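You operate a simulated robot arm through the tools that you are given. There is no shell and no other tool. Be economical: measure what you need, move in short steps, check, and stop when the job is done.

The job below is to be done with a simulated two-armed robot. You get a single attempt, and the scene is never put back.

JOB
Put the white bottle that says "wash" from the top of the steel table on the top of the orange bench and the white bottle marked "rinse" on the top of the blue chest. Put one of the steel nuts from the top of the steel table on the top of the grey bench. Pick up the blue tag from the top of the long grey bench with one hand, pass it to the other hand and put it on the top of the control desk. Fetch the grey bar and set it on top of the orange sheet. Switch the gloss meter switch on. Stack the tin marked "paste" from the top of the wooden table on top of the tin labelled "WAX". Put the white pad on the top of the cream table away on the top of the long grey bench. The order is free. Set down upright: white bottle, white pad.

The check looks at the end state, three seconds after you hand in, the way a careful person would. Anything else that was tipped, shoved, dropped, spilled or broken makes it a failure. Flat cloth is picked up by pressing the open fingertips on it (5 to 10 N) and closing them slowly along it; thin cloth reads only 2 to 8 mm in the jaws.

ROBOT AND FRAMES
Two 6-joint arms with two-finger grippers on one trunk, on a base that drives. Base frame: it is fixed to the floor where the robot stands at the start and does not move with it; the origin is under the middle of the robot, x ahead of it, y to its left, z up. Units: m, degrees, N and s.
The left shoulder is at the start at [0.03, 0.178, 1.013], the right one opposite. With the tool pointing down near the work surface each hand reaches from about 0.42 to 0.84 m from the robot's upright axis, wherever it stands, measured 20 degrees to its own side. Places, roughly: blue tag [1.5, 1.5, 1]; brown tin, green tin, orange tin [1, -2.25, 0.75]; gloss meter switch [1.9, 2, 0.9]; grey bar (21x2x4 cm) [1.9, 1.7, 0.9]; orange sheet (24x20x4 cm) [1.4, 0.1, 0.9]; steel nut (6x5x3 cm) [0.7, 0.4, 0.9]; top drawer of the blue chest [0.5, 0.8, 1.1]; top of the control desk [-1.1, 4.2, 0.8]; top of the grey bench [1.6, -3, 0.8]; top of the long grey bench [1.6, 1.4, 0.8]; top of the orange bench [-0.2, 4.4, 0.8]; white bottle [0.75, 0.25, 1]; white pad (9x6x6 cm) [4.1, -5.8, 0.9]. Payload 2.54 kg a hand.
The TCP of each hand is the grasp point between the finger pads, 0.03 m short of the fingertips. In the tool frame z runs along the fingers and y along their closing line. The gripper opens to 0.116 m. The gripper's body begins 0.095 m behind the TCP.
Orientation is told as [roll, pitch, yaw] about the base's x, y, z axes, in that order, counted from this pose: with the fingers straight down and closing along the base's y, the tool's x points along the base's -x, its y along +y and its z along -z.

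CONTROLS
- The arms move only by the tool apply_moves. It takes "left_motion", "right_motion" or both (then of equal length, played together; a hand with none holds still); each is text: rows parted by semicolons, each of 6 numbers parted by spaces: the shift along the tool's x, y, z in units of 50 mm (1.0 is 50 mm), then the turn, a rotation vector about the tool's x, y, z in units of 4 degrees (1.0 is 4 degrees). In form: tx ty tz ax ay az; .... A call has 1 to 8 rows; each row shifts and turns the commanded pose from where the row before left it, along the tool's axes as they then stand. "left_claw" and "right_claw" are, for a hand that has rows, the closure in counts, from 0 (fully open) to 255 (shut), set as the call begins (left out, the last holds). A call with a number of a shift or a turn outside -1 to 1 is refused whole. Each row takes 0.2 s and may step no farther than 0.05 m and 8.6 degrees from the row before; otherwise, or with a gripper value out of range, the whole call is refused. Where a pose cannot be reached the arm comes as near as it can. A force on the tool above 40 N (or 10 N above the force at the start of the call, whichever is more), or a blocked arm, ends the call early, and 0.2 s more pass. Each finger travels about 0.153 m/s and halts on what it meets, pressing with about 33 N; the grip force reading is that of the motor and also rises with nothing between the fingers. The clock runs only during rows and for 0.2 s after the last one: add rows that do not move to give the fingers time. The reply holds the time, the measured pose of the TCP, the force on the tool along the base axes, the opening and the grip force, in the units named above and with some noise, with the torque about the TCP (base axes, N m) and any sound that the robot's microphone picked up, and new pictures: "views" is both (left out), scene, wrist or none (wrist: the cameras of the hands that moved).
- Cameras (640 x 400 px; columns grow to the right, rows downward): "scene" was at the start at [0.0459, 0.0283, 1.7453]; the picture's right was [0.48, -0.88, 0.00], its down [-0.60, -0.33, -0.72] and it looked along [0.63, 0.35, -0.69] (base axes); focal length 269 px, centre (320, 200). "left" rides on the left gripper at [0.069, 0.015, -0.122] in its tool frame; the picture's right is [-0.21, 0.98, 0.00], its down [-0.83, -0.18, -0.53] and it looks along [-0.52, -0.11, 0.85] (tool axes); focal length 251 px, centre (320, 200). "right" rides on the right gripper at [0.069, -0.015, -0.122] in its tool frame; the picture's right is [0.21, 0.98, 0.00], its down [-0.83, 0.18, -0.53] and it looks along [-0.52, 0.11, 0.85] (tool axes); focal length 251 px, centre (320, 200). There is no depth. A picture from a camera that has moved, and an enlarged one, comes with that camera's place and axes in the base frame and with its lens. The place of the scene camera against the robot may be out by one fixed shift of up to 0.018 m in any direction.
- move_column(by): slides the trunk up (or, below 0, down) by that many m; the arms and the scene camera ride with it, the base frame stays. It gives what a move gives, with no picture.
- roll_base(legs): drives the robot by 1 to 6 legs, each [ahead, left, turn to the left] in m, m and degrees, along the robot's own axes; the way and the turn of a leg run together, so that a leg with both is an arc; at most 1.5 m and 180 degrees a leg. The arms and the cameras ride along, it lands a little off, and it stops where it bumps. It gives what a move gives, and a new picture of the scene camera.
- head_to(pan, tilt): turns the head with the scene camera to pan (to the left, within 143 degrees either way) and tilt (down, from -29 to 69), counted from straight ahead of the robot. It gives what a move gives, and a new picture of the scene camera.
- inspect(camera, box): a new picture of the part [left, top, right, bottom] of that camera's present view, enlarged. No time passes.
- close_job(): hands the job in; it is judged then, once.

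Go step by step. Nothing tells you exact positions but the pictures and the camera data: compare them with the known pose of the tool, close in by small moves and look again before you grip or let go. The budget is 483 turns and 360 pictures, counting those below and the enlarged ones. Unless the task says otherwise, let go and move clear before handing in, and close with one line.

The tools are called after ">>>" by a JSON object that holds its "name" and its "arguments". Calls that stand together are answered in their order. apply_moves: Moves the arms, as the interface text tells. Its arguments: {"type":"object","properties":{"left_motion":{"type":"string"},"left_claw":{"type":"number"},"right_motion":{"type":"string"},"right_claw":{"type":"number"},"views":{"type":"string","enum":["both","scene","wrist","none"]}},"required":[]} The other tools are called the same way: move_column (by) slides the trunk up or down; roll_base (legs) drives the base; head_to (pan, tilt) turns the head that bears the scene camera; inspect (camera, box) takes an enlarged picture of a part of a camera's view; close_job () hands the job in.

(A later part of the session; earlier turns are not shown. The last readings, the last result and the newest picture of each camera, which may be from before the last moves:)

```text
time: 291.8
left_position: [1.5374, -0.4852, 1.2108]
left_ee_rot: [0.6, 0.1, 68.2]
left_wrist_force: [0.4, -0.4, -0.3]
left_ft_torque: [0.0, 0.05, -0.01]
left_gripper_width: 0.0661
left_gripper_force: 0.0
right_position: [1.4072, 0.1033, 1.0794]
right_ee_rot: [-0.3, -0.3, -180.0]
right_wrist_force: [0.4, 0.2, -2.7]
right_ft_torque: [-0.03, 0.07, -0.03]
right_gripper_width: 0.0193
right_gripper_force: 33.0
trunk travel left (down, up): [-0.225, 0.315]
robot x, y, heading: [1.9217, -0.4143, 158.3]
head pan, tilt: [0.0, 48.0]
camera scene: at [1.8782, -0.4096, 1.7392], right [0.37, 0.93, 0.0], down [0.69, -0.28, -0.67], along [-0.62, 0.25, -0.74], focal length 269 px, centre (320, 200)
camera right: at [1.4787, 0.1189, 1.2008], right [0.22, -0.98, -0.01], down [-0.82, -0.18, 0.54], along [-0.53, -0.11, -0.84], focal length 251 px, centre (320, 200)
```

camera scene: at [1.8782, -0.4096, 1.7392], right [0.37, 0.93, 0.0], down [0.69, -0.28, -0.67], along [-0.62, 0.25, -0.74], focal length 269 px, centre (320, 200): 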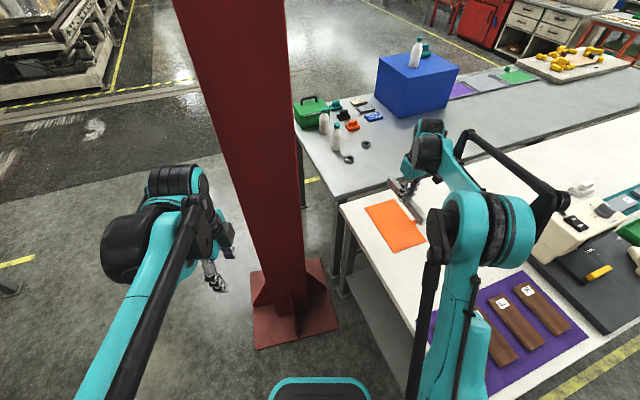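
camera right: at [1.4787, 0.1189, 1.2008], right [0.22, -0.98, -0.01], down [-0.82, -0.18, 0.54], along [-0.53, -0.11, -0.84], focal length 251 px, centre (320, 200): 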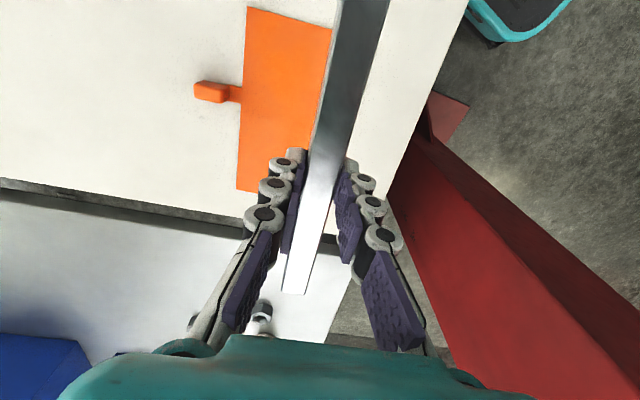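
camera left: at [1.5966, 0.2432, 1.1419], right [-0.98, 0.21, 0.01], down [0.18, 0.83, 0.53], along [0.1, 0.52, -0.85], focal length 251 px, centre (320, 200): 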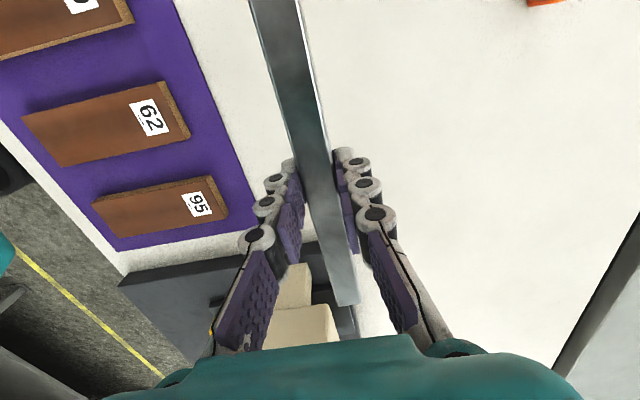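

The sheet centre is (1.367, 0.13). I'll centre the bar over it and lower.

>>> {"name": "apply_moves", "arguments": {"right_motion": "-0.4 -0.27 0.6 0 0 0;-0.4 -0.27 0.6 0 0 0;0 0 0.8 0 0 0;0 0 0.7 0 0 0;0 0 0 0 0 0", "views": "wrist"}}

```text
time: 293.0
left_position: [1.539, -0.4858, 1.2102]
left_ee_rot: [0.5, 0.2, 68.2]
left_wrist_force: [0.1, -0.9, 0.0]
left_ft_torque: [0.01, 0.04, 0.0]
left_gripper_width: 0.0659
left_gripper_force: 0.1
right_position: [1.3665, 0.1294, 0.9443]
right_ee_rot: [-0.1, -0.3, -179.8]
right_wrist_force: [0.1, 0.5, -3.8]
right_ft_torque: [0.05, 0.0, -0.01]
right_gripper_width: 0.0196
right_gripper_force: 33.6
trunk travel left (down, up): [-0.225, 0.315]
robot x, y, heading: [1.9181, -0.412, 157.9]
head pan, tilt: [0.0, 48.0]
camera right: at [1.4376, 0.1455, 1.0659], right [0.22, -0.98, -0.01], down [-0.82, -0.19, 0.54], along [-0.53, -0.11, -0.84], focal length 251 px, centre (320, 200)
```

right: 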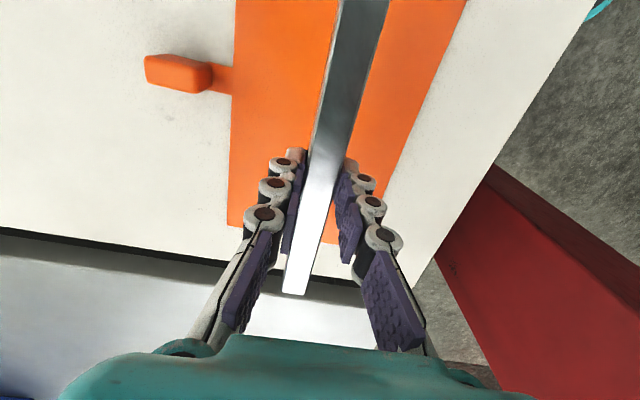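

>>> {"name": "apply_moves", "arguments": {"right_motion": "0.08 0 0.3 0 0 0;0 0 0.2 0 0 0;0 0 0.1 0 0 0;0 0 0.1 0 0 0;0 0 0.08 0 0 0;0 0 0.08 0 0 0;0 0 0.08 0 0 0;0 0 0 0 0 0", "views": "none"}}

```text
time: 294.8
left_position: [1.5373, -0.4853, 1.2107]
left_ee_rot: [0.4, 0.1, 68.2]
left_wrist_force: [0.7, 0.8, 0.9]
left_ft_torque: [0.04, 0.02, -0.01]
left_gripper_width: 0.0661
left_gripper_force: 0.0
right_position: [1.3698, 0.1301, 0.8974]
right_ee_rot: [-0.2, -0.3, -179.9]
right_wrist_force: [-0.2, 0.0, -3.7]
right_ft_torque: [0.02, 0.0, -0.01]
right_gripper_width: 0.0196
right_gripper_force: 32.8
trunk travel left (down, up): [-0.225, 0.315]
robot x, y, heading: [1.9186, -0.417, 158.2]
head pan, tilt: [0.0, 48.0]
```

>>> {"name": "apply_moves", "arguments": {"right_motion": "0 0 0.06 0 0 0;0 0 0.06 0 0 0;0 0 0.06 0 0 0;0 0 0.06 0 0 0;0 0 0 0 0 0", "views": "none"}}

```text
time: 296.0
left_position: [1.5387, -0.4864, 1.2113]
left_ee_rot: [0.7, 0.0, 68.3]
left_wrist_force: [0.3, 0.2, 0.3]
left_ft_torque: [0.03, 0.04, 0.0]
left_gripper_width: 0.0659
left_gripper_force: 0.0
right_position: [1.3709, 0.1287, 0.8871]
right_ee_rot: [-0.3, -0.4, -179.9]
right_wrist_force: [-2.6, 2.7, 27.4]
right_ft_torque: [0.08, 0.04, 0.0]
right_gripper_width: 0.0196
right_gripper_force: 33.1
trunk travel left (down, up): [-0.225, 0.315]
robot x, y, heading: [1.922, -0.4162, 158.2]
head pan, tilt: [0.0, 48.0]
```

It has touched the sheet. I'll ease off, release and rise.

>>> {"name": "apply_moves", "arguments": {"right_motion": "0 0 -0.05 0 0 0;0 0 0 0 0 0", "views": "none"}}

>>> {"name": "apply_moves", "arguments": {"right_motion": "0 0 0 0 0 0;0 0 0 0 0 0;0 0 -0.4 0 0 0;0 0 -1 0 0 0;0 0 -1 0 0 0;0 0 -1 0 0 0;0 0 -1 0 0 0;0 0 -0.5 0 0 0", "right_claw": 110, "views": "wrist"}}

```text
time: 296.6
left_position: [1.5387, -0.4864, 1.2106]
left_ee_rot: [0.4, 0.1, 68.2]
left_wrist_force: [0.0, -0.7, -0.3]
left_ft_torque: [-0.03, 0.02, 0.0]
left_gripper_width: 0.0662
left_gripper_force: 0.1
right_position: [1.3707, 0.1286, 0.8876]
right_ee_rot: [-0.2, -0.3, -180.0]
right_wrist_force: [1.7, -1.7, 3.1]
right_ft_torque: [-0.03, 0.64, 0.17]
right_gripper_width: 0.0194
right_gripper_force: 33.1
trunk travel left (down, up): [-0.225, 0.315]
robot x, y, heading: [1.918, -0.4169, 158.2]
head pan, tilt: [0.0, 48.0]
```

```text
time: 298.4
left_position: [1.537, -0.4859, 1.2107]
left_ee_rot: [0.4, 0.2, 68.1]
left_wrist_force: [-0.4, -0.5, -0.2]
left_ft_torque: [-0.08, 0.0, 0.02]
left_gripper_width: 0.0661
left_gripper_force: 0.0
right_position: [1.3724, 0.1269, 1.1305]
right_ee_rot: [-0.2, -0.3, -180.0]
right_wrist_force: [-1.0, -0.9, -0.9]
right_ft_torque: [-0.01, 0.01, -0.01]
right_gripper_width: 0.0659
right_gripper_force: 0.0
trunk travel left (down, up): [-0.225, 0.315]
robot x, y, heading: [1.9198, -0.4162, 158.1]
head pan, tilt: [0.0, 48.0]
camera right: at [1.4432, 0.1414, 1.2517], right [0.22, -0.98, -0.01], down [-0.82, -0.19, 0.54], along [-0.53, -0.11, -0.84], focal length 251 px, centre (320, 200)
```

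right: 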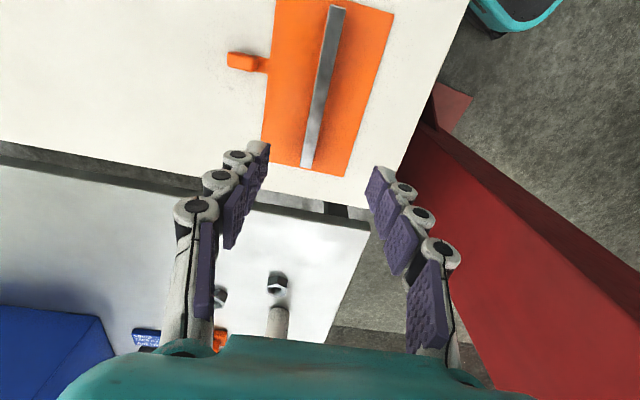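

The bar lies on the orange sheet. I'll retract the right hand, turn the left gripper back to neutral, and drive to the tag.

>>> {"name": "apply_moves", "arguments": {"right_motion": "0.9 0.3 -0.2 0 0 -1;0.9 0.3 -0.2 0 0 -1;0.9 0.3 -0.2 0 0 -1;0.9 0.3 -0.2 0 0 -1;0.9 0.3 -0.2 0 0 -1;0 0 0 0 0 -0.5;0 0 0 0 0 0;0 0 0 0 0 0", "left_motion": "0 0 0 0 0 -1;0 0 0 0 0 -1;0 0 0 0 0 -1;0 0 0 0 0 -1;0 0 0 0 0 -1;0 0 0 0 0 -1;0 0 0 0 0 -1;0 0 0 0 0 -1", "left_claw": 0, "right_claw": 0, "views": "none"}}

>>> {"name": "roll_base", "arguments": {"legs": [[-0.86, -0.38, 0], [0, 0, 22], [0, -1.1, 0], [0, -1.02, 0]]}}

>>> {"name": "apply_moves", "arguments": {"left_motion": "0 0 0 0 0 -1;0 0 0 0 0 -1;0 0 0 0 0 -1;0 0 0 0 0 -1;0 0 0 0 0 -1;0 0 0 0 0 -1;0 0 0 0 0 -1;0 0 0 0 0 -1", "views": "none"}}

>>> {"name": "apply_moves", "arguments": {"left_motion": "0 0 0 0 0 -1;0 0 0 0 0 -1;0 0 0 0 0 -1;0 0 0 0 0 -1;0 0 0 0 0 -1;0 0 0 0 0 -1;0 0 0 0 0 -0.5", "views": "none"}}

```text
time: 300.2
left_position: [1.5367, -0.4865, 1.2108]
left_ee_rot: [0.5, -0.2, 100.2]
left_wrist_force: [0.3, -0.5, 0.2]
left_ft_torque: [0.01, 0.03, 0.0]
left_gripper_width: 0.1161
left_gripper_force: 0.0
right_position: [1.6026, 0.0869, 1.1832]
right_ee_rot: [-0.4, -0.1, -157.9]
right_wrist_force: [-0.5, -0.2, -0.9]
right_ft_torque: [-0.04, -0.03, 0.0]
right_gripper_width: 0.1161
right_gripper_force: 0.0
trunk travel left (down, up): [-0.225, 0.315]
robot x, y, heading: [1.9213, -0.4192, 158.1]
head pan, tilt: [0.0, 48.0]
```

```text
time: 316.2
left_position: [2.6251, 1.4873, 1.2109]
left_ee_rot: [0.5, -0.3, 119.1]
left_wrist_force: [-0.3, 0.9, 1.2]
left_ft_torque: [-0.01, 0.01, 0.0]
left_gripper_width: 0.1161
left_gripper_force: 0.1
right_position: [2.5, 2.0505, 1.1841]
right_ee_rot: [-0.3, -0.2, -138.9]
right_wrist_force: [0.6, -0.3, 0.2]
right_ft_torque: [-0.01, -0.01, 0.0]
right_gripper_width: 0.116
right_gripper_force: 0.0
trunk travel left (down, up): [-0.225, 0.315]
robot x, y, heading: [2.9654, 1.6742, 177.0]
head pan, tilt: [0.0, 48.0]
camera scene: at [2.9177, 1.6688, 1.7392], right [0.05, 1.0, 0.0], down [0.74, -0.04, -0.67], along [-0.67, 0.03, -0.74], focal length 269 px, centre (320, 200)
```

scene: 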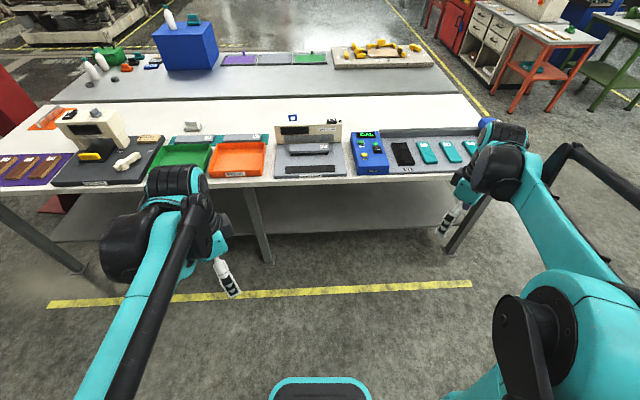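

```text
time: 318.0
left_position: [2.6245, 1.4869, 1.2128]
left_ee_rot: [0.3, -0.4, 151.1]
left_wrist_force: [0.2, 0.0, 0.0]
left_ft_torque: [-0.02, -0.01, 0.02]
left_gripper_width: 0.116
left_gripper_force: 0.1
right_position: [2.5004, 2.05, 1.1842]
right_ee_rot: [-0.3, -0.2, -138.9]
right_wrist_force: [0.0, 0.7, -0.4]
right_ft_torque: [0.0, 0.02, -0.05]
right_gripper_width: 0.1158
right_gripper_force: 0.2
trunk travel left (down, up): [-0.225, 0.315]
robot x, y, heading: [2.9634, 1.6765, 177.0]
head pan, tilt: [0.0, 48.0]
```

```text
time: 319.6
left_position: [2.6249, 1.4862, 1.2106]
left_ee_rot: [0.1, -0.5, 177.3]
left_wrist_force: [0.0, 0.4, -0.5]
left_ft_torque: [0.0, 0.02, 0.04]
left_gripper_width: 0.116
left_gripper_force: 0.1
right_position: [2.4999, 2.0509, 1.1829]
right_ee_rot: [-0.3, -0.2, -138.8]
right_wrist_force: [-0.1, 0.5, 0.5]
right_ft_torque: [0.03, 0.01, 0.03]
right_gripper_width: 0.1159
right_gripper_force: 0.1
trunk travel left (down, up): [-0.225, 0.315]
robot x, y, heading: [2.9634, 1.6773, 177.0]
head pan, tilt: [0.0, 48.0]
```

>>> {"name": "roll_base", "arguments": {"legs": [[0.3, 0, 3]]}}

>>> {"name": "inspect", "arguments": {"camera": "scene", "box": [250, 90, 410, 190]}}

>>> {"name": "apply_moves", "arguments": {"right_motion": "0 0 0 0 0 1;0 0 0 0 0 1;0 0 0 0 0 1;0 0 0 0 0 1;0 0 0 0 0 1;0 0 0 0 0 1;0 0 0 0 0 1;0 0 0 0 0 1", "views": "none"}}

```text
time: 321.6
left_position: [2.3405, 1.4786, 1.2103]
left_ee_rot: [0.1, -0.5, 179.8]
left_wrist_force: [-0.1, -0.5, -0.3]
left_ft_torque: [0.01, -0.01, -0.01]
left_gripper_width: 0.1161
left_gripper_force: 0.0
right_position: [2.1908, 2.035, 1.1836]
right_ee_rot: [-0.3, -0.2, -136.2]
right_wrist_force: [0.1, 0.5, 0.7]
right_ft_torque: [0.0, -0.02, 0.01]
right_gripper_width: 0.116
right_gripper_force: 0.1
trunk travel left (down, up): [-0.225, 0.315]
robot x, y, heading: [2.6696, 1.6829, 179.9]
head pan, tilt: [0.0, 48.0]
camera scene: at [2.6229, 1.6739, 1.7391], right [0.0, 1.0, 0.0], down [0.74, 0.0, -0.67], along [-0.67, 0.0, -0.74], focal length 269 px, centre (320, 200)
```

scene: 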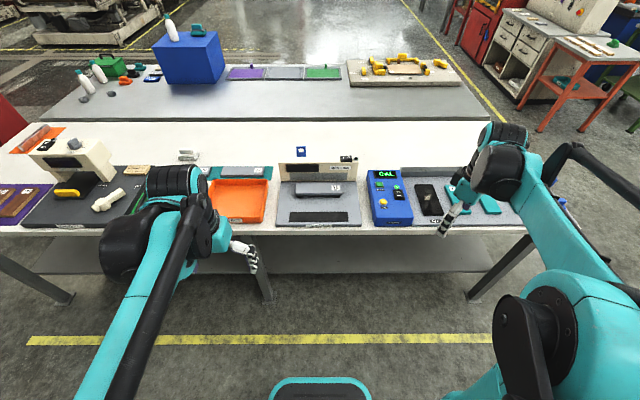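

```text
4.00 times, centred on (330, 140) of scene
camera zoom: at [2.6229, 1.6739, 1.7391], right [0.0, 1.0, 0.0], down [0.74, 0.0, -0.67], along [-0.67, 0.0, -0.74], focal length 1075 px, centre (280, 440)
```

zoom: 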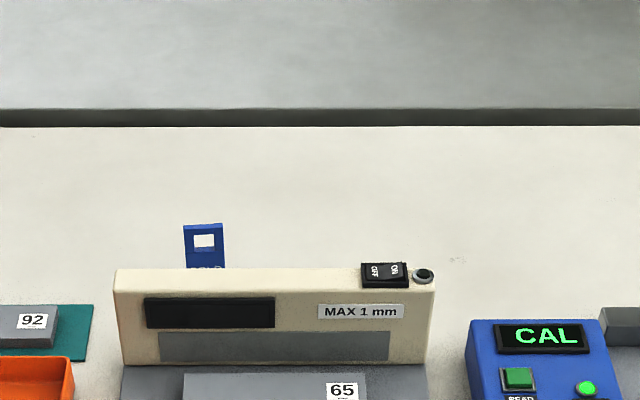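

```text
time: 323.4
left_position: [2.3402, 1.479, 1.211]
left_ee_rot: [0.1, -0.4, 179.9]
left_wrist_force: [-0.5, 0.3, -0.3]
left_ft_torque: [0.02, 0.01, 0.01]
left_gripper_width: 0.1158
left_gripper_force: 0.0
right_position: [2.1893, 2.0367, 1.1839]
right_ee_rot: [-0.2, -0.3, -168.2]
right_wrist_force: [0.2, 0.2, 0.5]
right_ft_torque: [0.02, -0.01, -0.01]
right_gripper_width: 0.1161
right_gripper_force: 0.1
trunk travel left (down, up): [-0.225, 0.315]
robot x, y, heading: [2.6683, 1.686, 179.7]
head pan, tilt: [0.0, 48.0]
```

>>> {"name": "roll_base", "arguments": {"legs": [[0.33, 0, 0]]}}

>>> {"name": "apply_moves", "arguments": {"left_motion": "-0.95 -0.2 0 0 0 0;-0.95 -0.2 0 0 0 0;-0.95 -0.2 0 0 0 0;-0.95 -0.2 0 0 0 0;-0.95 -0.2 0 0 0 0;-0.95 -0.2 0 0 0 0;-0.95 -0.2 0 0 0 0;-0.9 -0.2 0.3 0 0 0", "right_motion": "0 0 0 0 0 1;0 0 0 0 0 1;0 0 0 0 0 1;0 0 0 0 0 0;0 0 0 0 0 0;0 0 0 0 0 0;0 0 0 0 0 0;0 0 0 0 0 0", "views": "wrist"}}

```text
time: 325.6
left_position: [2.0116, 1.4747, 1.2096]
left_ee_rot: [0.2, -0.5, -179.6]
left_wrist_force: [-1.0, -0.3, 1.3]
left_ft_torque: [0.0, -0.01, 0.03]
left_gripper_width: 0.1161
left_gripper_force: 0.0
right_position: [1.8551, 2.0315, 1.1838]
right_ee_rot: [-0.2, -0.4, -167.6]
right_wrist_force: [-0.1, 0.6, 0.0]
right_ft_torque: [-0.03, -0.01, 0.01]
right_gripper_width: 0.1159
right_gripper_force: 0.0
trunk travel left (down, up): [-0.225, 0.315]
robot x, y, heading: [2.3405, 1.6829, -179.5]
head pan, tilt: [0.0, 48.0]
camera scene: at [2.2914, 1.6728, 1.7392], right [-0.01, 1.0, 0.0], down [0.74, 0.01, -0.67], along [-0.67, 0.0, -0.74], focal length 269 px, centre (320, 200)
```

scene: 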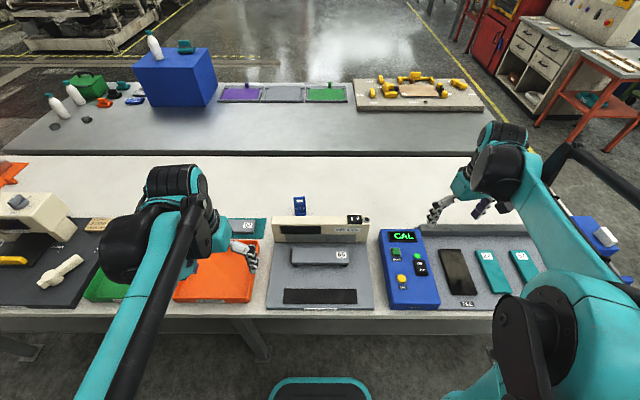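

```text
time: 327.4
left_position: [1.6274, 1.5525, 1.199]
left_ee_rot: [0.1, -0.4, -179.5]
left_wrist_force: [-0.9, 0.8, 0.1]
left_ft_torque: [0.02, -0.06, -0.02]
left_gripper_width: 0.1159
left_gripper_force: 0.2
right_position: [1.8515, 2.0306, 1.1828]
right_ee_rot: [-0.2, -0.3, -179.6]
right_wrist_force: [-0.1, -0.1, 0.0]
right_ft_torque: [-0.01, -0.04, -0.02]
right_gripper_width: 0.116
right_gripper_force: 0.1
trunk travel left (down, up): [-0.225, 0.315]
robot x, y, heading: [2.3387, 1.6845, -179.7]
head pan, tilt: [0.0, 48.0]
camera right: at [1.9222, 2.0466, 1.3041], right [0.22, -0.98, 0.0], down [-0.82, -0.19, 0.54], along [-0.52, -0.12, -0.84], focal length 251 px, centre (320, 200)
camera left: at [1.6967, 1.5392, 1.3204], right [-0.21, -0.98, 0.0], down [-0.82, 0.18, 0.54], along [-0.53, 0.11, -0.84], focal length 251 px, centre (320, 200)
```

right: 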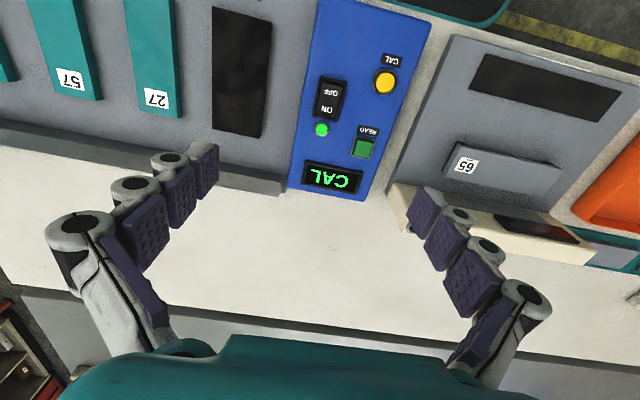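
left: 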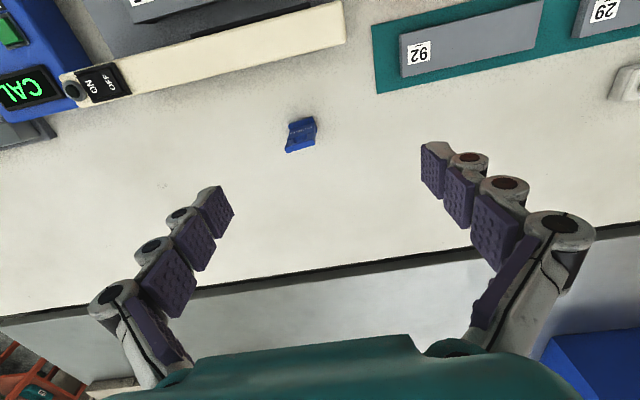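

>>> {"name": "inspect", "arguments": {"camera": "left", "box": [260, 100, 340, 170]}}

```text
5.71 times, centred on (300, 135) of left
camera zoom: at [1.6967, 1.5392, 1.3204], right [-0.21, -0.98, 0.0], down [-0.82, 0.18, 0.54], along [-0.53, 0.11, -0.84], focal length 1437 px, centre (434, 571)
```

zoom: 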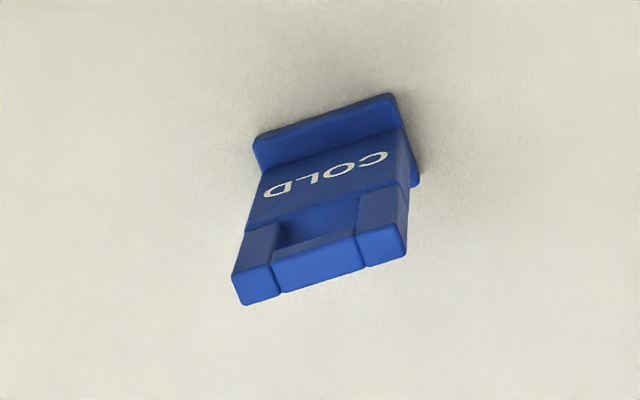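

The tag stands on a small foot with its top at about (1.555, 1.601, 0.93); it is 5 cm wide along y. I'll align over it.

>>> {"name": "apply_moves", "arguments": {"left_motion": "-0.7 -0.5 0.4 0 0 -0.6;-0.7 -0.48 0.4 0 0 -0.5;0 0 1 0 0 0;0 0 1 0 0 0;0 0 0 0 0 0", "views": "wrist"}}

>>> {"name": "inspect", "arguments": {"camera": "left", "box": [250, 80, 410, 200]}}

```text
time: 328.6
left_position: [1.5758, 1.5937, 1.058]
left_ee_rot: [0.1, -0.7, -175.0]
left_wrist_force: [0.3, 0.1, 0.1]
left_ft_torque: [0.01, 0.03, 0.04]
left_gripper_width: 0.116
left_gripper_force: 0.1
left hand out of reach, approached as far as the arm can: row 2
right_position: [1.8553, 2.0302, 1.1845]
right_ee_rot: [0.0, -0.4, -179.6]
right_wrist_force: [-0.7, 0.1, 0.4]
right_ft_torque: [0.01, 0.03, 0.01]
right_gripper_width: 0.1162
right_gripper_force: 0.0
trunk travel left (down, up): [-0.225, 0.315]
robot x, y, heading: [2.3373, 1.6886, -179.8]
head pan, tilt: [0.0, 48.0]
camera left: at [1.6459, 1.5855, 1.1772], right [-0.13, -0.99, 0.0], down [-0.83, 0.11, 0.54], along [-0.54, 0.07, -0.84], focal length 251 px, centre (320, 200)
```

left: 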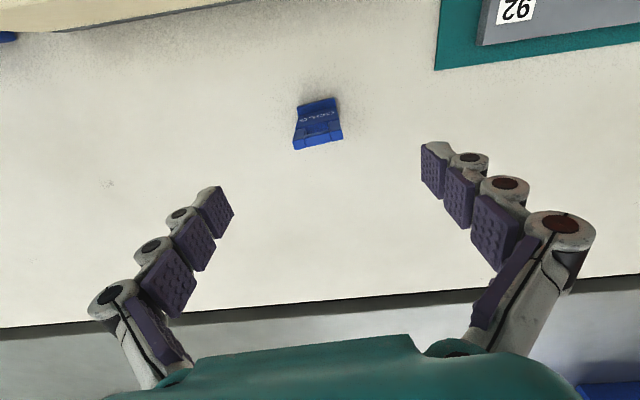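

```text
3.33 times, centred on (330, 140) of left
camera zoom: at [1.6459, 1.5855, 1.1772], right [-0.13, -0.99, 0.0], down [-0.83, 0.11, 0.54], along [-0.54, 0.07, -0.84], focal length 838 px, centre (287, 400)
```

zoom: 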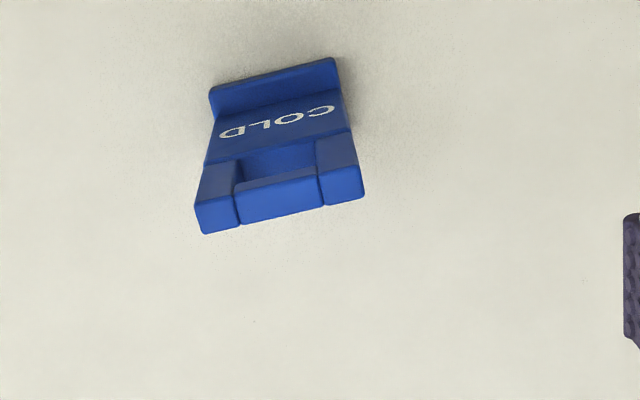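

The tag's top is at (1.564, 1.598, ~0.945). I'll descend and close on its sides.

>>> {"name": "apply_moves", "arguments": {"left_motion": "-0.23 -0.1 0.3 0 0 0;0 0 0.8 0 0 0;0 0 0.8 0 0 0;0 0 0.5 0 0 0;0 0 0 0 0 0", "views": "wrist"}}

```text
time: 329.8
left_position: [1.5649, 1.5994, 0.9336]
left_ee_rot: [0.0, -0.4, -175.1]
left_wrist_force: [-0.1, -0.3, -0.5]
left_ft_torque: [0.04, -0.01, -0.02]
left_gripper_width: 0.1162
left_gripper_force: 0.0
right_position: [1.8537, 2.032, 1.1832]
right_ee_rot: [-0.1, -0.4, -179.6]
right_wrist_force: [-0.5, -0.7, -1.0]
right_ft_torque: [-0.01, 0.03, 0.02]
right_gripper_width: 0.116
right_gripper_force: 0.1
trunk travel left (down, up): [-0.225, 0.315]
robot x, y, heading: [2.3394, 1.6862, -179.5]
head pan, tilt: [0.0, 48.0]
camera left: at [1.6345, 1.5907, 1.0553], right [-0.13, -0.99, 0.0], down [-0.83, 0.11, 0.54], along [-0.54, 0.07, -0.84], focal length 251 px, centre (320, 200)
```

left: 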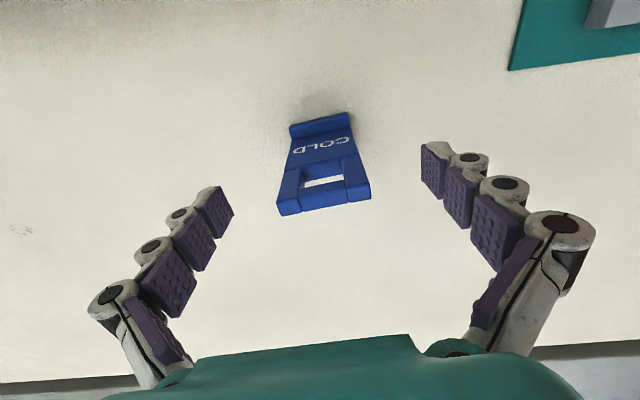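

>>> {"name": "apply_moves", "arguments": {"left_motion": "0 0 -0.2 0 0 0;0 0 0 0 0 0;0 0 0 0 0 0;0 0 0 0 0 0;0 0 0 0 0 0", "left_claw": 255, "views": "wrist"}}

```text
time: 331.0
left_position: [1.5627, 1.5976, 0.9457]
left_ee_rot: [0.0, -0.5, -175.0]
left_wrist_force: [0.4, 0.0, -0.4]
left_ft_torque: [0.03, 0.01, 0.0]
left_gripper_width: 0.047
left_gripper_force: 33.6
right_position: [1.854, 2.0315, 1.1825]
right_ee_rot: [-0.1, -0.4, -179.6]
right_wrist_force: [-0.2, -0.1, -0.7]
right_ft_torque: [0.01, 0.01, -0.02]
right_gripper_width: 0.116
right_gripper_force: 0.0
trunk travel left (down, up): [-0.225, 0.315]
robot x, y, heading: [2.3361, 1.6864, -179.4]
head pan, tilt: [0.0, 48.0]
camera left: at [1.6334, 1.5896, 1.0664], right [-0.13, -0.99, 0.0], down [-0.83, 0.11, 0.54], along [-0.54, 0.07, -0.84], focal length 251 px, centre (320, 200)
```

left: 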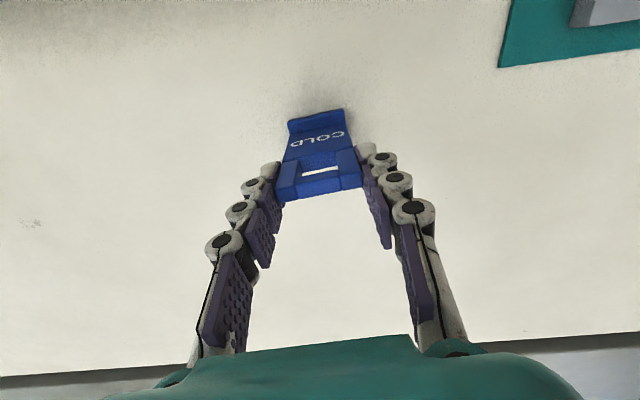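

The tag is gripped by its top. I'll lift it clear, back away from the bench and prepare the handover.

>>> {"name": "apply_moves", "arguments": {"left_motion": "0 0 -0.4 0 0 0;0 0 -0.9 0 0 0;0 0 -0.9 0 0 0;0 0 -0.9 0 0 0;0.3 0 -0.9 0 0 0;0.8 0 -0.5 0 0 0;0.9 0 0 0 0 0;0.9 0 0 0 0 0", "views": "wrist"}}

>>> {"name": "roll_base", "arguments": {"legs": [[-0.55, 0, 0]]}}

```text
time: 332.8
left_position: [1.7103, 1.6139, 1.1671]
left_ee_rot: [-0.1, -0.6, -175.1]
left_wrist_force: [1.3, -0.2, -0.6]
left_ft_torque: [-0.04, 0.01, -0.03]
left_gripper_width: 0.0463
left_gripper_force: 33.4
right_position: [1.8548, 2.0309, 1.1839]
right_ee_rot: [-0.2, -0.4, -179.6]
right_wrist_force: [0.0, 0.5, 0.2]
right_ft_torque: [0.0, 0.03, 0.01]
right_gripper_width: 0.116
right_gripper_force: 0.2
trunk travel left (down, up): [-0.225, 0.315]
robot x, y, heading: [2.3356, 1.6827, -179.4]
head pan, tilt: [0.0, 48.0]
camera left: at [1.7823, 1.6048, 1.2882], right [-0.13, -0.99, 0.0], down [-0.83, 0.11, 0.54], along [-0.54, 0.07, -0.84], focal length 251 px, centre (320, 200)
```

left: 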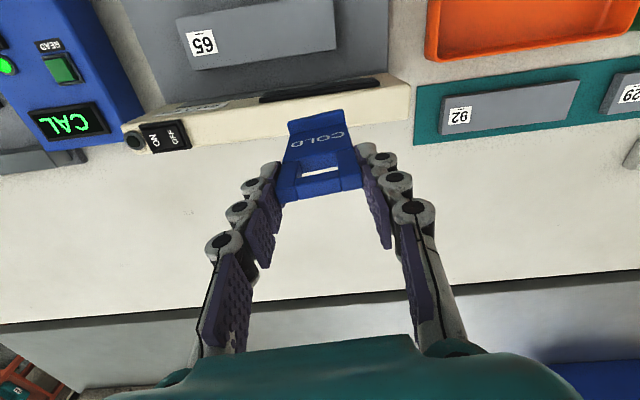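

```text
time: 335.9
left_position: [2.2454, 1.6143, 1.1657]
left_ee_rot: [0.0, -0.5, -174.7]
left_wrist_force: [0.7, -0.4, -0.7]
left_ft_torque: [-0.01, 0.03, -0.01]
left_gripper_width: 0.0469
left_gripper_force: 33.4
right_position: [2.3864, 2.0326, 1.1838]
right_ee_rot: [-0.2, -0.4, -179.1]
right_wrist_force: [1.0, -0.4, 0.5]
right_ft_torque: [0.03, 0.01, -0.01]
right_gripper_width: 0.1158
right_gripper_force: 0.1
trunk travel left (down, up): [-0.225, 0.315]
robot x, y, heading: [2.8734, 1.6926, -179.0]
head pan, tilt: [0.0, 48.0]
camera scene: at [2.8283, 1.6785, 1.7392], right [-0.02, 1.0, 0.0], down [0.74, 0.01, -0.67], along [-0.67, -0.01, -0.74], focal length 269 px, centre (320, 200)
```

scene: 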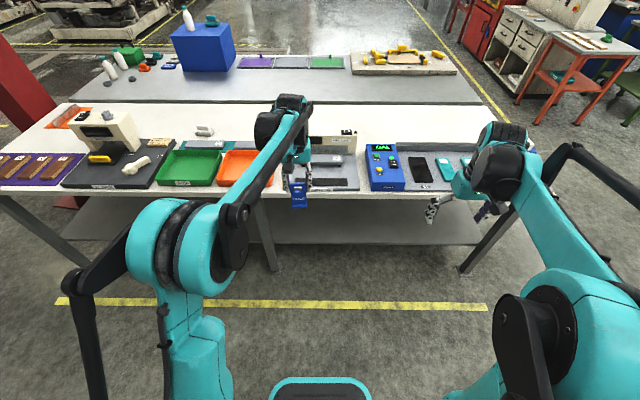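

I'll shift the left hand to centre and pitch the right hand forward by about 60°, so it can take the lower part of the tag from the robot's side.

>>> {"name": "apply_moves", "arguments": {"right_motion": "0 0 0 0 -1 0;0 0 0 0 -1 0;0 0 0 0 -1 0;0 0 0 0 -1 0;0 0 0 0 -1 0;0 0 0 0 -1 0;0 0 0 0 -1 0;0 0 0 0 -1 0", "left_motion": "0 -0.8 0 0 0 0;0 -0.8 0 0 0 0;0 0 0 0 0 0.3;0 0 0 0 0 0.4;0 0 0 0 0 0.4;0 0 0 0 0 0;0 0 0 0 0 0;0 0 0 0 0 0", "views": "none"}}

>>> {"name": "apply_moves", "arguments": {"right_motion": "0 0 0 0 -1 0;0 0 0 0 -1 0;0 0 0 0 -1 0;0 0 0 0 -1 0;0 0 0 0 -1 0;0 0 0 0 -1 0;0 0 0 0 -1 0;0 0 0 0 0 0", "views": "both"}}

```text
time: 337.7
left_position: [2.2383, 1.6927, 1.1667]
left_ee_rot: [0.1, -0.4, -179.1]
left_wrist_force: [0.5, 0.4, -0.5]
left_ft_torque: [0.03, 0.0, -0.02]
left_gripper_width: 0.0465
left_gripper_force: 32.6
right_position: [2.3868, 2.0321, 1.1842]
right_ee_rot: [-0.2, -32.3, -179.1]
right_wrist_force: [0.2, -0.5, 0.0]
right_ft_torque: [0.01, 0.0, -0.01]
right_gripper_width: 0.1161
right_gripper_force: 0.0
trunk travel left (down, up): [-0.225, 0.315]
robot x, y, heading: [2.8738, 1.6958, -179.0]
head pan, tilt: [0.0, 48.0]
```

```text
time: 339.5
left_position: [2.2363, 1.6935, 1.1662]
left_ee_rot: [0.1, -0.4, -179.1]
left_wrist_force: [1.2, 0.7, 0.2]
left_ft_torque: [0.02, 0.0, 0.0]
left_gripper_width: 0.0466
left_gripper_force: 33.0
right_position: [2.3857, 2.0324, 1.1845]
right_ee_rot: [-0.2, -60.3, -179.1]
right_wrist_force: [-0.4, -0.5, -0.3]
right_ft_torque: [0.0, 0.0, 0.0]
right_gripper_width: 0.1162
right_gripper_force: 0.0
trunk travel left (down, up): [-0.225, 0.315]
robot x, y, heading: [2.8741, 1.6888, -178.9]
head pan, tilt: [0.0, 48.0]
camera scene: at [2.8276, 1.6784, 1.7392], right [-0.02, 1.0, 0.0], down [0.74, 0.01, -0.67], along [-0.67, -0.01, -0.74], focal length 269 px, centre (320, 200)
camera right: at [2.5267, 2.0504, 1.1836], right [0.12, -0.97, -0.19], down [0.06, -0.18, 0.98], along [-0.99, -0.13, 0.04], focal length 251 px, centre (320, 200)
```

scene: 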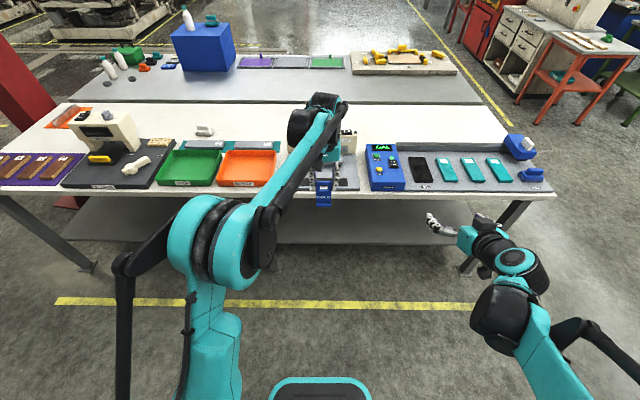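
right: 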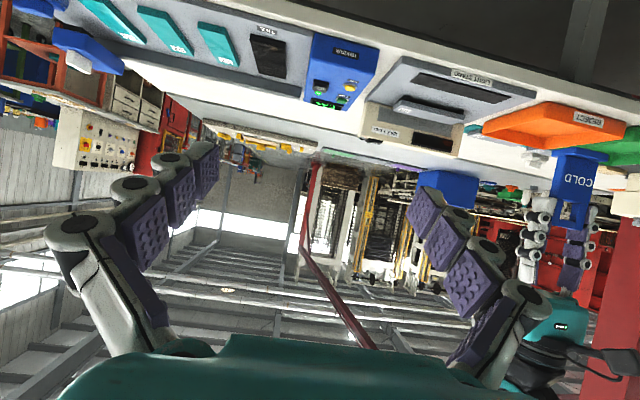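

>>> {"name": "apply_moves", "arguments": {"left_motion": "0 -1 0 0 0 0;0 -1 0 0 0 0;0 0 0 0 0 0;0 0 0 0 0 0;0 0 0 0 0 0", "right_motion": "0 0 0 0 0 0;0 0 0 0 0 0;0 0.8 0 0 0 0;0 0.8 0 0 0 0;0 0.8 0 0 0 0", "views": "both"}}

```text
time: 340.7
left_position: [2.236, 1.796, 1.166]
left_ee_rot: [0.0, -0.4, -179.1]
left_wrist_force: [0.4, -0.2, 0.6]
left_ft_torque: [0.06, 0.02, 0.0]
left_gripper_width: 0.0466
left_gripper_force: 33.1
right_position: [2.3863, 1.9127, 1.1871]
right_ee_rot: [-0.3, -60.4, -178.7]
right_wrist_force: [0.1, -1.1, 0.1]
right_ft_torque: [0.01, -0.01, -0.04]
right_gripper_width: 0.116
right_gripper_force: 0.0
trunk travel left (down, up): [-0.225, 0.315]
robot x, y, heading: [2.8763, 1.6913, -179.0]
head pan, tilt: [0.0, 48.0]
camera scene: at [2.8288, 1.677, 1.7392], right [-0.02, 1.0, 0.0], down [0.74, 0.01, -0.67], along [-0.67, -0.01, -0.74], focal length 269 px, centre (320, 200)
camera right: at [2.5282, 1.9297, 1.1858], right [0.12, -0.97, -0.19], down [0.06, -0.18, 0.98], along [-0.99, -0.13, 0.04], focal length 251 px, centre (320, 200)
camera left: at [2.3051, 1.7829, 1.2878], right [-0.2, -0.98, 0.0], down [-0.82, 0.17, 0.54], along [-0.53, 0.11, -0.84], focal length 251 px, centre (320, 200)
```

scene: 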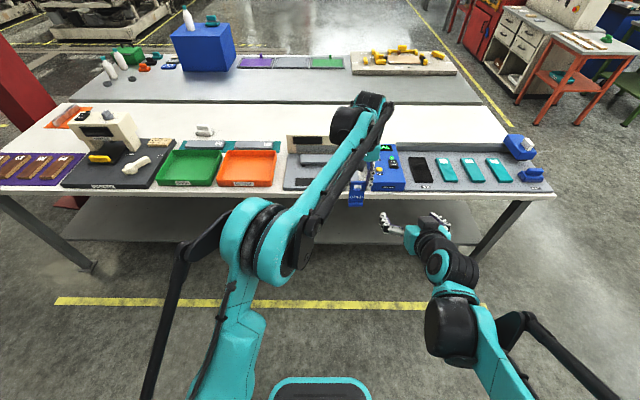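
right: 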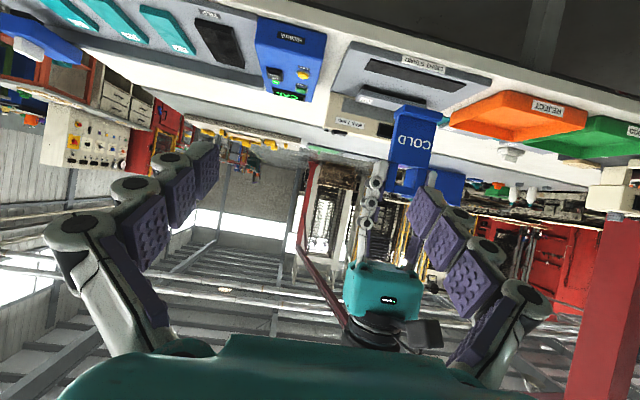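
left: 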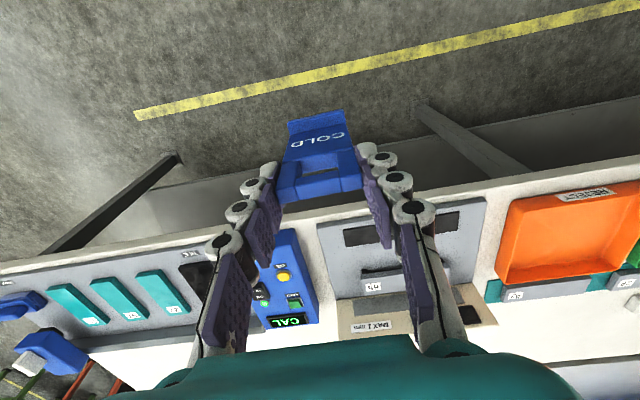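

Both arms are clear of each other. I'll slide the right hand laterally in line with the tag.

>>> {"name": "apply_moves", "arguments": {"right_motion": "0 0.8 0 0 0 0;0 0.8 0 0 0 0;0 0.74 0 0 0 0;0 0 0 0 0 0", "views": "wrist"}}

```text
time: 341.7
left_position: [2.2354, 1.798, 1.1661]
left_ee_rot: [0.2, -0.5, -179.1]
left_wrist_force: [0.4, 0.1, -1.1]
left_ft_torque: [0.02, 0.02, -0.02]
left_gripper_width: 0.0465
left_gripper_force: 32.2
right_position: [2.3876, 1.7963, 1.1852]
right_ee_rot: [-0.2, -60.4, -179.0]
right_wrist_force: [-0.6, 0.3, 0.3]
right_ft_torque: [-0.04, 0.02, 0.02]
right_gripper_width: 0.116
right_gripper_force: 0.1
trunk travel left (down, up): [-0.225, 0.315]
robot x, y, heading: [2.8741, 1.6905, -178.8]
head pan, tilt: [0.0, 48.0]
camera right: at [2.5284, 1.8134, 1.185], right [0.12, -0.97, -0.19], down [0.06, -0.18, 0.98], along [-0.99, -0.13, 0.04], focal length 251 px, centre (320, 200)
```

right: 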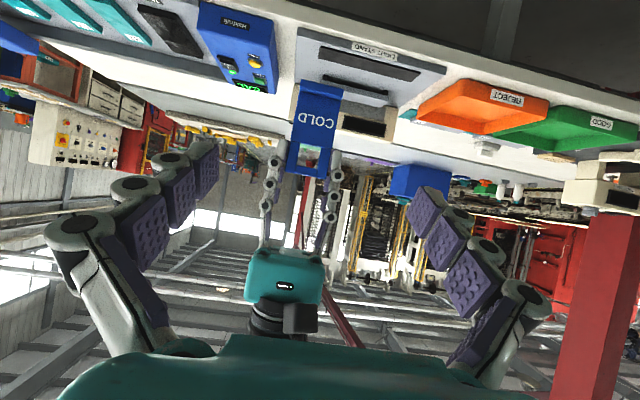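

>>> {"name": "apply_moves", "arguments": {"right_motion": "0 0 0.7 0 0 0;0 0 0.7 0 0 0;0 0 0.7 0 0 0;0 0 0 0 0 0", "views": "both"}}

```text
time: 342.7
left_position: [2.2363, 1.7979, 1.1667]
left_ee_rot: [0.2, -0.5, -179.0]
left_wrist_force: [0.5, 0.4, -0.1]
left_ft_torque: [-0.01, 0.04, -0.01]
left_gripper_width: 0.0462
left_gripper_force: 33.3
right_position: [2.2995, 1.7943, 1.13]
right_ee_rot: [-0.2, -60.5, -179.0]
right_wrist_force: [0.1, 0.5, 0.8]
right_ft_torque: [0.05, 0.03, 0.05]
right_gripper_width: 0.116
right_gripper_force: 0.1
trunk travel left (down, up): [-0.225, 0.315]
robot x, y, heading: [2.8789, 1.6923, -178.8]
head pan, tilt: [0.0, 48.0]
camera scene: at [2.8295, 1.6788, 1.7393], right [-0.02, 1.0, 0.0], down [0.74, 0.01, -0.67], along [-0.67, -0.01, -0.74], focal length 269 px, centre (320, 200)
camera right: at [2.4405, 1.811, 1.1302], right [0.12, -0.97, -0.19], down [0.06, -0.18, 0.98], along [-0.99, -0.13, 0.04], focal length 251 px, centre (320, 200)
```

scene: 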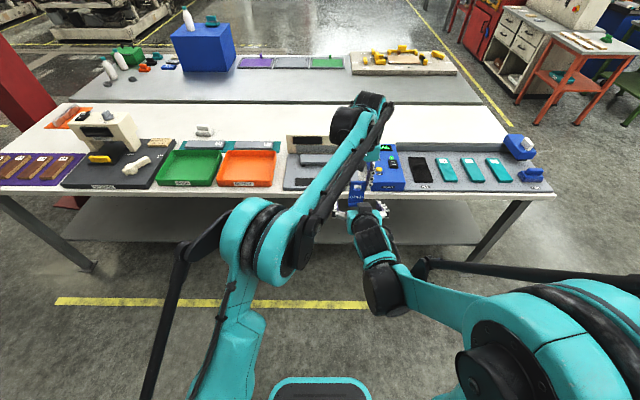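
right: 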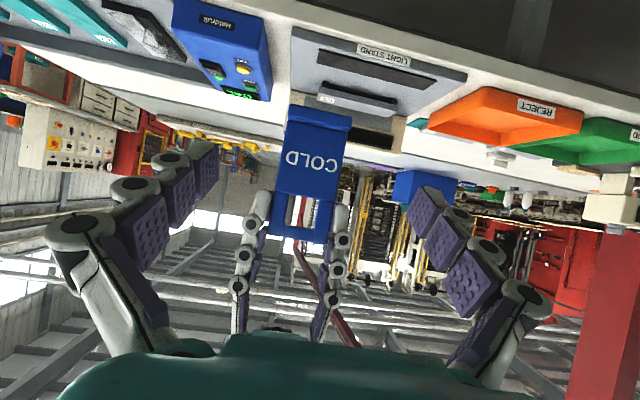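

>>> {"name": "apply_moves", "arguments": {"right_motion": "0 -0.04 0.5 0 0 0;0 0 0.5 0 0 0;0 0 0.4 0 0 0;0 0 0 0 0 0", "views": "wrist"}}

```text
time: 343.7
left_position: [2.2356, 1.7961, 1.1654]
left_ee_rot: [0.2, -0.6, -179.1]
left_wrist_force: [0.9, -1.1, 0.2]
left_ft_torque: [-0.02, 0.01, 0.0]
left_gripper_width: 0.0463
left_gripper_force: 32.5
right_position: [2.2372, 1.7938, 1.0949]
right_ee_rot: [-0.2, -60.5, -178.9]
right_wrist_force: [0.9, 0.5, -0.6]
right_ft_torque: [0.0, 0.01, -0.02]
right_gripper_width: 0.116
right_gripper_force: 0.0
trunk travel left (down, up): [-0.225, 0.315]
robot x, y, heading: [2.8748, 1.6918, -179.1]
head pan, tilt: [0.0, 48.0]
camera right: at [2.3784, 1.811, 1.0957], right [0.12, -0.97, -0.19], down [0.06, -0.18, 0.98], along [-0.99, -0.13, 0.04], focal length 251 px, centre (320, 200)
```

right: 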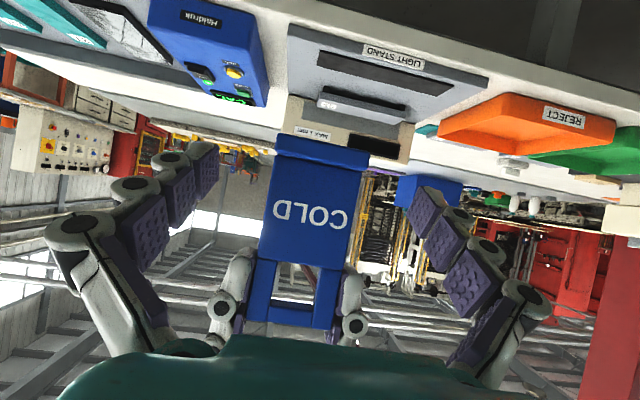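

The tag is between the right fingers, below the left fingertips. I'll close the right hand.

>>> {"name": "apply_moves", "arguments": {"right_motion": "0 0 0 0 0 0;0 0 0 0 0 0;0 0 0 0 0 0;0 0 0 0 0 0", "right_claw": 255, "views": "wrist"}}

```text
time: 344.7
left_position: [2.2345, 1.7955, 1.1656]
left_ee_rot: [0.2, -0.5, -179.0]
left_wrist_force: [-5.2, -19.9, -3.4]
left_ft_torque: [-1.0, 0.17, -0.07]
left_gripper_width: 0.0465
left_gripper_force: 33.0
right_position: [2.2368, 1.7957, 1.0943]
right_ee_rot: [-0.2, -60.3, -179.0]
right_wrist_force: [4.4, 20.6, 2.6]
right_ft_torque: [-0.42, 0.18, -0.01]
right_gripper_width: 0.0464
right_gripper_force: 33.7
trunk travel left (down, up): [-0.225, 0.315]
robot x, y, heading: [2.8737, 1.691, -178.8]
head pan, tilt: [0.0, 48.0]
camera right: at [2.3782, 1.8118, 1.0956], right [0.12, -0.97, -0.19], down [0.06, -0.18, 0.98], along [-0.99, -0.13, 0.03], focal length 251 px, centre (320, 200)
```

right: 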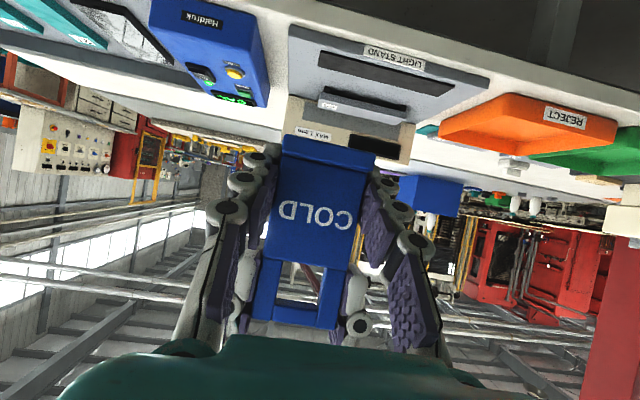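

Both hands hold it. I'll open the left hand and raise it clear.

>>> {"name": "apply_moves", "arguments": {"left_motion": "0 0 0 0 0 0;0 0 0 0 0 0;0 0 0 0 0 0", "left_claw": 0, "views": "none"}}

>>> {"name": "apply_moves", "arguments": {"left_motion": "0 0 -0.6 0 0 0;0 0 -1 0 0 0;0 0 -1 0 0 0;0 0.6 -0.8 0 0 0;0 1 0 0 0 0;0 1 0 0 0 0;0 1 0 0 0 0;0 1 0 0 0 0", "views": "both"}}

```text
time: 345.5
left_position: [2.2347, 1.7972, 1.1652]
left_ee_rot: [0.0, -0.5, -179.1]
left_wrist_force: [-0.2, -0.2, 0.4]
left_ft_torque: [0.02, -0.01, -0.01]
left_gripper_width: 0.1161
left_gripper_force: 0.1
right_position: [2.237, 1.7932, 1.095]
right_ee_rot: [-0.2, -60.4, -178.9]
right_wrist_force: [-0.4, 0.6, 0.0]
right_ft_torque: [-0.02, -0.02, -0.01]
right_gripper_width: 0.0465
right_gripper_force: 33.3
trunk travel left (down, up): [-0.225, 0.315]
robot x, y, heading: [2.8688, 1.6905, -179.2]
head pan, tilt: [0.0, 48.0]
```

```text
time: 347.3
left_position: [2.2449, 1.571, 1.3229]
left_ee_rot: [0.0, -0.6, -179.1]
left_wrist_force: [0.6, -0.3, 0.3]
left_ft_torque: [0.07, 0.0, -0.01]
left_gripper_width: 0.1161
left_gripper_force: 0.1
left hand out of reach, approached as far as the arm can: row 4
right_position: [2.2375, 1.7921, 1.0955]
right_ee_rot: [-0.3, -60.4, -178.8]
right_wrist_force: [-0.6, -1.2, -0.6]
right_ft_torque: [0.03, 0.02, -0.02]
right_gripper_width: 0.0462
right_gripper_force: 33.1
trunk travel left (down, up): [-0.225, 0.315]
robot x, y, heading: [2.8739, 1.6907, -178.7]
head pan, tilt: [0.0, 48.0]
camera scene: at [2.8276, 1.6761, 1.7392], right [-0.02, 1.0, 0.0], down [0.74, 0.01, -0.67], along [-0.67, -0.01, -0.74], focal length 269 px, centre (320, 200)
camera left: at [2.3149, 1.5569, 1.4451], right [-0.2, -0.98, 0.0], down [-0.82, 0.17, 0.54], along [-0.53, 0.11, -0.84], focal length 251 px, centre (320, 200)
```

scene: 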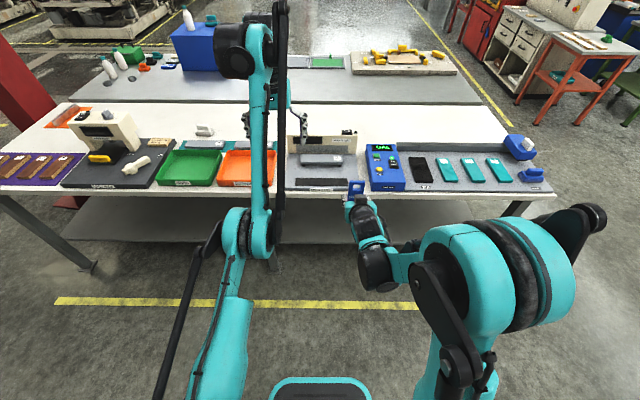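
left: 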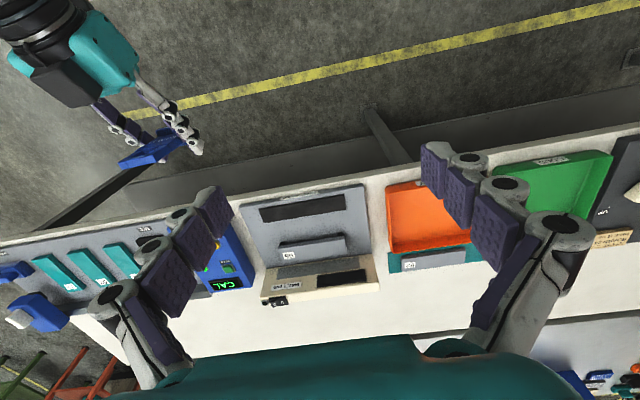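

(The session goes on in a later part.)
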